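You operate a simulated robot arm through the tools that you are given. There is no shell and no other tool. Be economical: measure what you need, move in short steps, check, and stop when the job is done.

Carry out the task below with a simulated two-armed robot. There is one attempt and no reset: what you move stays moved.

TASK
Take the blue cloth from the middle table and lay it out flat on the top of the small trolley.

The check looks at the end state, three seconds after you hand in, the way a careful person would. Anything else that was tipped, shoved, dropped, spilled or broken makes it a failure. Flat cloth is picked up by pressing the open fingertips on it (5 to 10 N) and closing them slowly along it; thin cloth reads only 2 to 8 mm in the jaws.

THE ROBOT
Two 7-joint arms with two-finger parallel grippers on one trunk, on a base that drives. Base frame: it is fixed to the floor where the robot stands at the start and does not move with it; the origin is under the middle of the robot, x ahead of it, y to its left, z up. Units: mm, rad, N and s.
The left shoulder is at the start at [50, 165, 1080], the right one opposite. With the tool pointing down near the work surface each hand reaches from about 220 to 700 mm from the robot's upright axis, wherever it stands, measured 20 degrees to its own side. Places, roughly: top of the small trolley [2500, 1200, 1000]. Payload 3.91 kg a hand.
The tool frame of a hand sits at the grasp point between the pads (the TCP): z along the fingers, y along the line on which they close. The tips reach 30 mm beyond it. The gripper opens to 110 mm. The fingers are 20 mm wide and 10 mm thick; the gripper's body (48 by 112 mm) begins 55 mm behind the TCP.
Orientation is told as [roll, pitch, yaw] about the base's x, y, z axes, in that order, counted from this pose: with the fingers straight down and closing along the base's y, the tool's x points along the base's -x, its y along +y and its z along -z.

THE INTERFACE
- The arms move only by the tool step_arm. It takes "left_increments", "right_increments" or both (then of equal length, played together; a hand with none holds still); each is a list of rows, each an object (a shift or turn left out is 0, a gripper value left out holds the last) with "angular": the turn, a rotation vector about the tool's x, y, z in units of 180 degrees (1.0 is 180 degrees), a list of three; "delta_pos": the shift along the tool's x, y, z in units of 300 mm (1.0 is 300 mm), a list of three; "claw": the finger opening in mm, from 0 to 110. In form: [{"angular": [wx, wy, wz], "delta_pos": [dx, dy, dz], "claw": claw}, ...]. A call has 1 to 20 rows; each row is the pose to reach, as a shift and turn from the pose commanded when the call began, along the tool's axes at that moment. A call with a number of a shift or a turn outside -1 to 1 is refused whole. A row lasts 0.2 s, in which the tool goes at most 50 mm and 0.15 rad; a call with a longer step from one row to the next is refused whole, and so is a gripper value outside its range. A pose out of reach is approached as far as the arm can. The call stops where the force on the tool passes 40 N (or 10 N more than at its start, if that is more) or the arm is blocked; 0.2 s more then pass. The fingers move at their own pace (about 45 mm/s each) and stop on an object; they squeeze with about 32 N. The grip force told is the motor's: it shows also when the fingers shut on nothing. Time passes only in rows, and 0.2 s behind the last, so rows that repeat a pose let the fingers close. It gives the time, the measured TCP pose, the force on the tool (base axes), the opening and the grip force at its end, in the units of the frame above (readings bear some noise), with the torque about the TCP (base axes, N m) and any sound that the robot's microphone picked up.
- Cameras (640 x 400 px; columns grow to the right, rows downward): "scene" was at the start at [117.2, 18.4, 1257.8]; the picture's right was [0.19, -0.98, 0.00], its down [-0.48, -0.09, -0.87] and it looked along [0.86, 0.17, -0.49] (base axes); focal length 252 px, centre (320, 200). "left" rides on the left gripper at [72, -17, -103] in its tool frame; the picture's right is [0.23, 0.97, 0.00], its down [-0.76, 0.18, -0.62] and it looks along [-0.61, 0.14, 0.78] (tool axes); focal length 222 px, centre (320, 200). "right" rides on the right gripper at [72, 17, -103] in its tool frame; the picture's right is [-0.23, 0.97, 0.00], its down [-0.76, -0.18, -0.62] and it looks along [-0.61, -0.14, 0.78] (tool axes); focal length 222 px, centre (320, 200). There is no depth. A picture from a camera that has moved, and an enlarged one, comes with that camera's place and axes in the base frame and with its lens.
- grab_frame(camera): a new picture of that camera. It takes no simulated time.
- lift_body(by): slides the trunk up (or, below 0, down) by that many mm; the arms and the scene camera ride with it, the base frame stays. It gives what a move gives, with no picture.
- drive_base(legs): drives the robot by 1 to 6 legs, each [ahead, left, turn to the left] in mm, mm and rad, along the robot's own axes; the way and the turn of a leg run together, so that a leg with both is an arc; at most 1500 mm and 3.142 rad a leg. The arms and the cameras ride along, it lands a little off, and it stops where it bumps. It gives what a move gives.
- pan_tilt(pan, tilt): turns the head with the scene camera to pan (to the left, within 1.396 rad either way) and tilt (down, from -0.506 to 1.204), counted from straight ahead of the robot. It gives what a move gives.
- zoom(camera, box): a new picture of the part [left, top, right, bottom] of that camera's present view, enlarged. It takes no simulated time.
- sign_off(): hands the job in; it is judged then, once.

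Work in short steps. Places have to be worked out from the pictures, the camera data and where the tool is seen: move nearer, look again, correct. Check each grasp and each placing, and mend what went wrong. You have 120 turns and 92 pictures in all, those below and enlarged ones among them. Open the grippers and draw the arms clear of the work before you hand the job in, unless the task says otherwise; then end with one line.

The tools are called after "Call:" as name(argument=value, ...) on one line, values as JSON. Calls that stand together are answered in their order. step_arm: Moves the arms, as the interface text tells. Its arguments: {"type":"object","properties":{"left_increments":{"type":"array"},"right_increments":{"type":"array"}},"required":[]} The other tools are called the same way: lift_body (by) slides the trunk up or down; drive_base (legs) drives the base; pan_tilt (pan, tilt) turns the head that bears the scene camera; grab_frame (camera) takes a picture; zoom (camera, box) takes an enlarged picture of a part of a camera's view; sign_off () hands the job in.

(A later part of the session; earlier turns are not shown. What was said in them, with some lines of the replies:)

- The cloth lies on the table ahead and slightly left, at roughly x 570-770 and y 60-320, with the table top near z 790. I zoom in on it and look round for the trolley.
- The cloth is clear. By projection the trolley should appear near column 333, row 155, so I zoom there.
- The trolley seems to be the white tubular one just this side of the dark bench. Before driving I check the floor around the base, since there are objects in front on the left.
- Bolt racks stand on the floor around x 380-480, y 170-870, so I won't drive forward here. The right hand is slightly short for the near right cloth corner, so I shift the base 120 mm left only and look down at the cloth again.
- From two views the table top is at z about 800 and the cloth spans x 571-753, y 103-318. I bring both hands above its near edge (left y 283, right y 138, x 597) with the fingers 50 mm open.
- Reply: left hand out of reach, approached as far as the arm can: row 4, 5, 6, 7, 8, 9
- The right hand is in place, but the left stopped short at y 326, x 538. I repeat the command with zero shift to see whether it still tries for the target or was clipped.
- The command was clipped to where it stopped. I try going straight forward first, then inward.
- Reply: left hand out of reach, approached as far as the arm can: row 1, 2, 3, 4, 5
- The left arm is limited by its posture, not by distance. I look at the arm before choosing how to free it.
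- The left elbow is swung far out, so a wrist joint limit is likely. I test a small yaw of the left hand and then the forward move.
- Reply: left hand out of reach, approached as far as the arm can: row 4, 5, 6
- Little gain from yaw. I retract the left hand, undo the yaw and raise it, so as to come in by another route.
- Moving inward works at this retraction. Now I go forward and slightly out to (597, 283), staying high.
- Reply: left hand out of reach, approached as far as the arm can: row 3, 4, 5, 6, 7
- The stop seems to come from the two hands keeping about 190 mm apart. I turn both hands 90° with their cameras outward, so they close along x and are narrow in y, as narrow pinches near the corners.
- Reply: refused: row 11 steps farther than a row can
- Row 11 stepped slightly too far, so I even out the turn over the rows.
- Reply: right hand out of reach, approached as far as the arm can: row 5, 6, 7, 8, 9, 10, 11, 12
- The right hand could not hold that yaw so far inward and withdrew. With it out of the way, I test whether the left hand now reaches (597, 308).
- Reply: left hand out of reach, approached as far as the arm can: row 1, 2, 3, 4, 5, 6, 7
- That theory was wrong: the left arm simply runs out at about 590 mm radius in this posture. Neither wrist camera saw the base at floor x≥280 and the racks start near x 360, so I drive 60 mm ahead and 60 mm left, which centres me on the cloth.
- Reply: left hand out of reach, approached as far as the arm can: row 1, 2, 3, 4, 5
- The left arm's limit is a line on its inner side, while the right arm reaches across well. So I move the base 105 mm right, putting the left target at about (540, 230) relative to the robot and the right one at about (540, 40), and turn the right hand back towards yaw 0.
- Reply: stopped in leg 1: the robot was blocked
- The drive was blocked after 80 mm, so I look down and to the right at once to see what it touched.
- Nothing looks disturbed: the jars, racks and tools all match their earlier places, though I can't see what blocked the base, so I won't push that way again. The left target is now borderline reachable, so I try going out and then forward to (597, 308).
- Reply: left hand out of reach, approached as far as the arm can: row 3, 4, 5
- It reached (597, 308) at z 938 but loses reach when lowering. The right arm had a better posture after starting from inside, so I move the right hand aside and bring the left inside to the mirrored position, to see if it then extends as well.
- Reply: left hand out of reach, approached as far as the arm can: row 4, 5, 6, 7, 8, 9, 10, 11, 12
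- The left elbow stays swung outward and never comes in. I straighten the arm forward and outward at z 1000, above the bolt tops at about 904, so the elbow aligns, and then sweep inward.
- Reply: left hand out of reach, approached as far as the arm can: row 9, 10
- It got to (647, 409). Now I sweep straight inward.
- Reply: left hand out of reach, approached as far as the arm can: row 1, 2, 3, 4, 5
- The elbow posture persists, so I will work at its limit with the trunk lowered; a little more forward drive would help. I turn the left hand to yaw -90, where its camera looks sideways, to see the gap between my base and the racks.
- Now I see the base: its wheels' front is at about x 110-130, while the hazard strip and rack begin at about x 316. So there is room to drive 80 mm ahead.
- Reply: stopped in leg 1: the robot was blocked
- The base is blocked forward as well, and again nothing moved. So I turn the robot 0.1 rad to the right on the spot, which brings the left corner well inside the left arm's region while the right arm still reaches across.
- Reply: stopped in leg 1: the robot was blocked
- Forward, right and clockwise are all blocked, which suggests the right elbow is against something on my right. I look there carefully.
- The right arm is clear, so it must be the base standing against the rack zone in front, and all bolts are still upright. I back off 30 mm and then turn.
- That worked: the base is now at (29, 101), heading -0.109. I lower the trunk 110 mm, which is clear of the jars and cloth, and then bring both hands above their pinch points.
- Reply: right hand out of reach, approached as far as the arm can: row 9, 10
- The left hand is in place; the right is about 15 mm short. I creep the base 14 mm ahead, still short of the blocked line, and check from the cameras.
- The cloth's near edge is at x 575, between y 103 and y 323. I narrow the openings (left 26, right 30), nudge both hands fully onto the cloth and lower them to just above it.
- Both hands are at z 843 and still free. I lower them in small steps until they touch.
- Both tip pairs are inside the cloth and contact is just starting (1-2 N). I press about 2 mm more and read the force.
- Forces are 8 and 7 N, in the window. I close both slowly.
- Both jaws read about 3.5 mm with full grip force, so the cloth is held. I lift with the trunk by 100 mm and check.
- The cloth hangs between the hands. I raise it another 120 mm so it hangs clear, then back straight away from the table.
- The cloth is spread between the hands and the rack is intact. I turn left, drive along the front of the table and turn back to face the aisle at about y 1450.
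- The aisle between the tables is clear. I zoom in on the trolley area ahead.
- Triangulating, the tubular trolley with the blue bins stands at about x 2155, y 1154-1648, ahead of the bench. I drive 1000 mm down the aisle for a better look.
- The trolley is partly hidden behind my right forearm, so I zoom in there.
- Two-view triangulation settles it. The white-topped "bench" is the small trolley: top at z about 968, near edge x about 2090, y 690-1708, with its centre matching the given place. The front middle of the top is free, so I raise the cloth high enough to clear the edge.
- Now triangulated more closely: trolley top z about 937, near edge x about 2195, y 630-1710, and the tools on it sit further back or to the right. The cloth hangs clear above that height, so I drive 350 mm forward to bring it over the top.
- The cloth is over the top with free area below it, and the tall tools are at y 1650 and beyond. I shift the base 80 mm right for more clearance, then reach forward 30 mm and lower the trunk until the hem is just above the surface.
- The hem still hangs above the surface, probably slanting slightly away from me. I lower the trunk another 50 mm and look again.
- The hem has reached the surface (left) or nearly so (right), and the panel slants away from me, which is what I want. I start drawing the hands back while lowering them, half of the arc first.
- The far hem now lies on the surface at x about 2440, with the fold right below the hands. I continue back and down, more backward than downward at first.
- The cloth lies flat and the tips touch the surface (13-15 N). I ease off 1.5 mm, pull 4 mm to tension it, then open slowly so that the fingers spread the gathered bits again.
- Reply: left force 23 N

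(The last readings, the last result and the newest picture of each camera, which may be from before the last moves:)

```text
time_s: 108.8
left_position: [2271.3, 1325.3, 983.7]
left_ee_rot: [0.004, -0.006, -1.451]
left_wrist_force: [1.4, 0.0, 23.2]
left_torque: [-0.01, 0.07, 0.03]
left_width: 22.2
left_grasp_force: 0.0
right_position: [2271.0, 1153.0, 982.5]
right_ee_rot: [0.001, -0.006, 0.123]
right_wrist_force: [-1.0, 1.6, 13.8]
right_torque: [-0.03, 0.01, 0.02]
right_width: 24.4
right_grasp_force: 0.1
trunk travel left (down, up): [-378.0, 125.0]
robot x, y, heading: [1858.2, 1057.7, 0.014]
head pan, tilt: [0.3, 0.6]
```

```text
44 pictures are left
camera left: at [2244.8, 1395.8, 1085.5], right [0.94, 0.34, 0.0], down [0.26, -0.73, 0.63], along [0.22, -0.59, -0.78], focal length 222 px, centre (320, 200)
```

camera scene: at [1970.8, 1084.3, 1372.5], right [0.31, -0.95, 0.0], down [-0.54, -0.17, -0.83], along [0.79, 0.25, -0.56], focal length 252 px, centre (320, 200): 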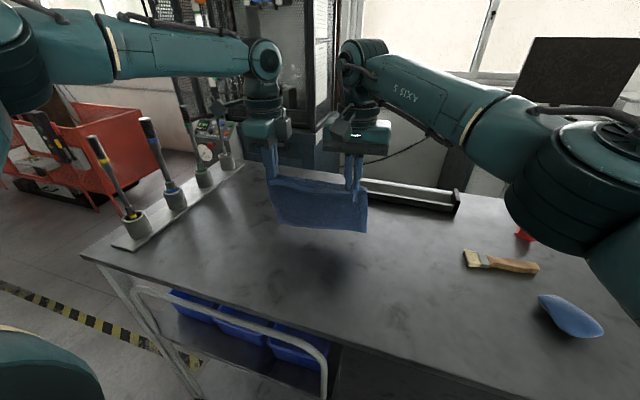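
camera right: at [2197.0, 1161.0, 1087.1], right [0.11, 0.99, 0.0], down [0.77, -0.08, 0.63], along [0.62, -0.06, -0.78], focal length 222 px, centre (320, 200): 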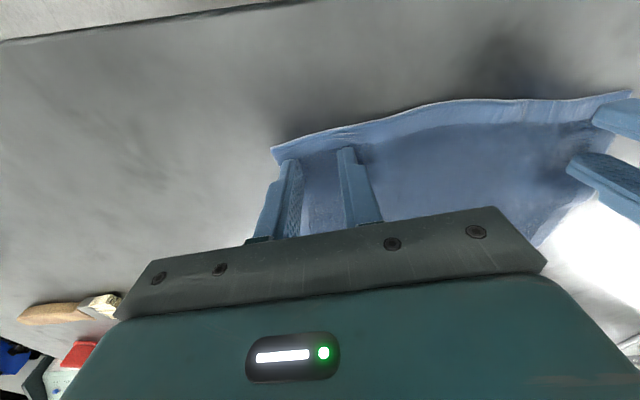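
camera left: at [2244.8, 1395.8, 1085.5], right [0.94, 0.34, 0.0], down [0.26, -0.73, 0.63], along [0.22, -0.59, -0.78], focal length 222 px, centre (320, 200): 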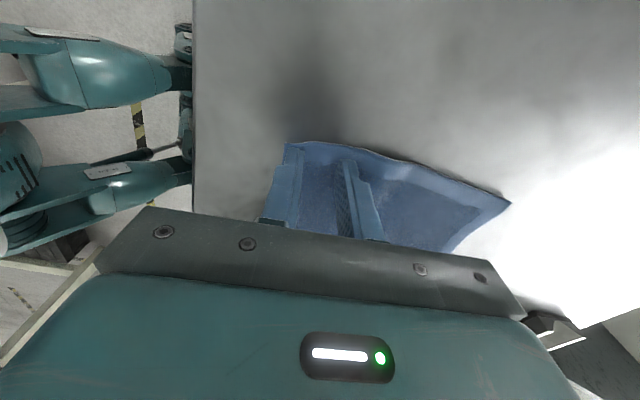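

Both hands have released and the cloth has spread back. I lift both straight up 90 mm and look.

Call:
step_arm(left_increments=[{"delta_pos": [0, 0, -0.03]}, {"delta_pos": [0, 0, -0.1]}, {"delta_pos": [0, 0, -0.2]}, {"delta_pos": [0, 0, -0.3]}], right_increments=[{"delta_pos": [0, 0, -0.03]}, {"delta_pos": [0, 0, -0.1]}, {"delta_pos": [0, 0, -0.2]}, {"delta_pos": [0, 0, -0.3]}])

Call:
grab_frame(camera="right")

Call:
grab_frame(camera="left")

```text
time_s: 109.8
left_position: [2271.4, 1326.3, 1071.7]
left_ee_rot: [0.003, -0.005, -1.451]
left_wrist_force: [0.0, -1.3, 0.1]
left_torque: [0.03, 0.0, 0.02]
left_width: 27.2
left_grasp_force: 0.2
right_position: [2272.0, 1153.9, 1071.8]
right_ee_rot: [0.002, -0.004, 0.123]
right_wrist_force: [0.0, 0.9, 0.5]
right_torque: [-0.02, 0.0, 0.02]
right_width: 29.9
right_grasp_force: 0.0
trunk travel left (down, up): [-378.0, 125.0]
robot x, y, heading: [1857.6, 1053.2, 0.011]
head pan, tilt: [0.3, 0.6]
```

```text
43 pictures are left
camera right: at [2197.6, 1161.1, 1176.5], right [0.11, 0.99, 0.0], down [0.78, -0.08, 0.63], along [0.62, -0.07, -0.78], focal length 222 px, centre (320, 200)
```

right: 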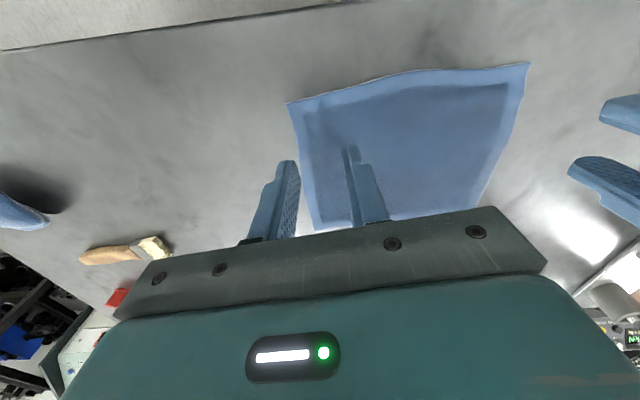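

```text
42 pictures are left
camera left: at [2246.0, 1397.7, 1174.8], right [0.94, 0.34, 0.0], down [0.27, -0.73, 0.63], along [0.21, -0.59, -0.78], focal length 222 px, centre (320, 200)
```

left: 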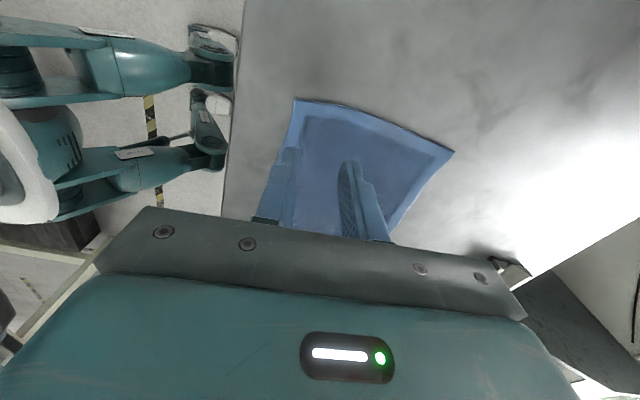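

The cloth lies flat. I raise the trunk, open the grippers, back the robot off so the arms are clear, and take a last look.

Call:
lift_body(by=120)

Call:
step_arm(left_increments=[{"claw": 100}, {"claw": 100}, {"claw": 100}, {"claw": 100}, {"claw": 100}], right_increments=[{"claw": 100}, {"claw": 100}, {"claw": 100}, {"claw": 100}, {"claw": 100}])

Call:
drive_base(legs=[[-320, 0, 0]])

Call:
grab_frame(camera="scene")

Call:
zoom(camera="scene", box=[220, 120, 460, 270])

```text
time_s: 111.3
left_position: [2272.2, 1326.2, 1192.1]
left_ee_rot: [0.0, -0.005, -1.451]
left_wrist_force: [-0.5, -0.1, -0.7]
left_torque: [-0.02, 0.02, 0.0]
left_width: 27.1
left_grasp_force: 0.1
right_position: [2272.1, 1152.3, 1191.4]
right_ee_rot: [0.003, -0.003, 0.122]
right_wrist_force: [-0.3, -0.3, 0.4]
right_torque: [0.0, 0.02, -0.02]
right_width: 30.2
right_grasp_force: 0.0
trunk travel left (down, up): [-498.0, 5.0]
robot x, y, heading: [1860.0, 1055.9, 0.009]
head pan, tilt: [0.3, 0.6]
```

```text
time_s: 112.5
left_position: [2273.0, 1327.1, 1192.1]
left_ee_rot: [0.001, -0.006, -1.452]
left_wrist_force: [0.5, 0.0, -1.1]
left_torque: [0.0, 0.0, 0.04]
left_width: 100.1
left_grasp_force: 0.1
right_position: [2272.6, 1153.7, 1192.2]
right_ee_rot: [0.004, -0.005, 0.121]
right_wrist_force: [0.4, -0.3, -0.3]
right_torque: [-0.03, 0.02, 0.02]
right_width: 99.8
right_grasp_force: 0.0
trunk travel left (down, up): [-498.0, 5.0]
robot x, y, heading: [1859.1, 1055.5, 0.011]
head pan, tilt: [0.3, 0.6]
```

```text
time_s: 114.6
left_position: [1953.8, 1322.0, 1191.6]
left_ee_rot: [0.002, -0.005, -1.457]
left_wrist_force: [-0.1, 0.5, 0.8]
left_torque: [0.01, 0.01, 0.01]
left_width: 99.8
left_grasp_force: 0.1
right_position: [1951.4, 1148.3, 1193.1]
right_ee_rot: [0.001, -0.005, 0.117]
right_wrist_force: [-0.2, 0.6, 0.2]
right_torque: [0.01, -0.04, 0.03]
right_width: 100.1
right_grasp_force: 0.1
trunk travel left (down, up): [-498.0, 5.0]
robot x, y, heading: [1541.9, 1049.3, 0.009]
head pan, tilt: [0.3, 0.6]
```

```text
41 pictures are left
camera scene: at [1650.4, 1080.7, 1447.5], right [0.3, -0.95, 0.0], down [-0.54, -0.17, -0.83], along [0.79, 0.25, -0.56], focal length 252 px, centre (320, 200)
```

scene: 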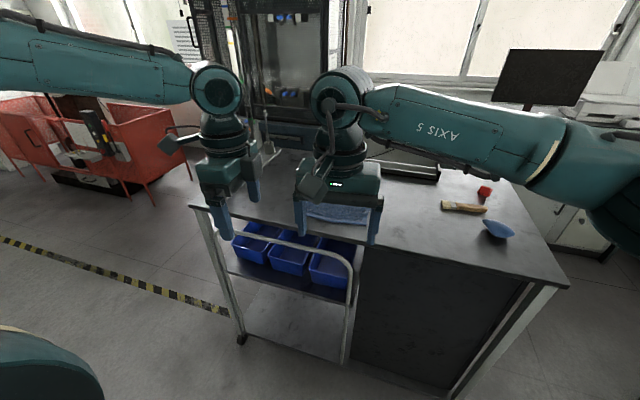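

```text
2.67 times, centred on (340, 195) of scene
camera zoom: at [1650.4, 1080.7, 1447.5], right [0.3, -0.95, 0.0], down [-0.54, -0.17, -0.83], along [0.79, 0.25, -0.56], focal length 673 px, centre (267, 213)
```

zoom: 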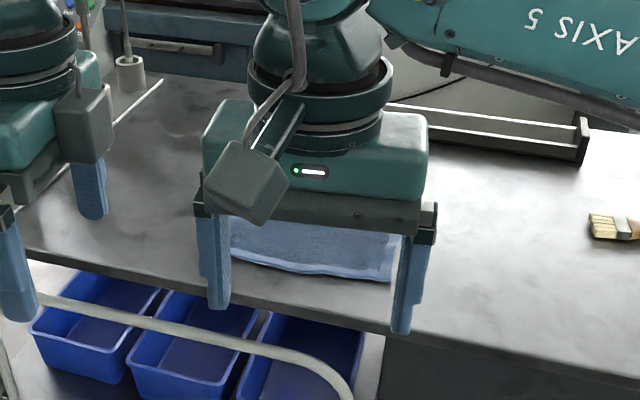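

The hands are clear of the trolley, but the cloth is partly hidden, so I take one more picture from the right hand.

Call:
grab_frame(camera="right")

```text
39 pictures are left
camera right: at [1878.0, 1156.5, 1296.4], right [0.11, 0.99, 0.0], down [0.77, -0.09, 0.63], along [0.62, -0.07, -0.78], focal length 222 px, centre (320, 200)
```

right: 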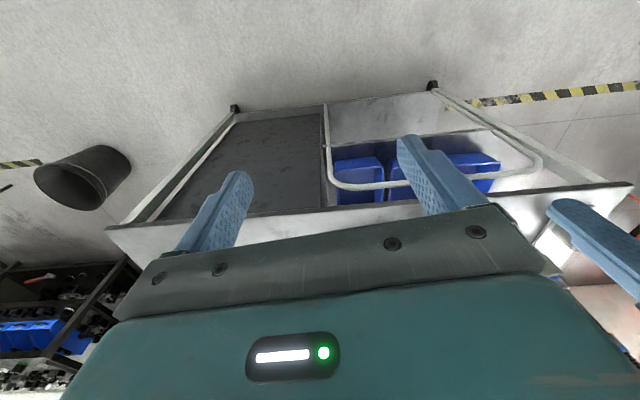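

This angle shows only the trolley's front. The close pictures taken after release showed the cloth flat and whole on the top, and nothing has touched it since. The arms are clear and the grippers open, so I hand in.

Call:
sign_off()

```text
The job is handed in.
```

The blue cloth is laid out flat on the front middle of the trolley top. In the pictures I took nothing else was tipped or moved, though the base was stopped three times near the middle table by something I could not see.
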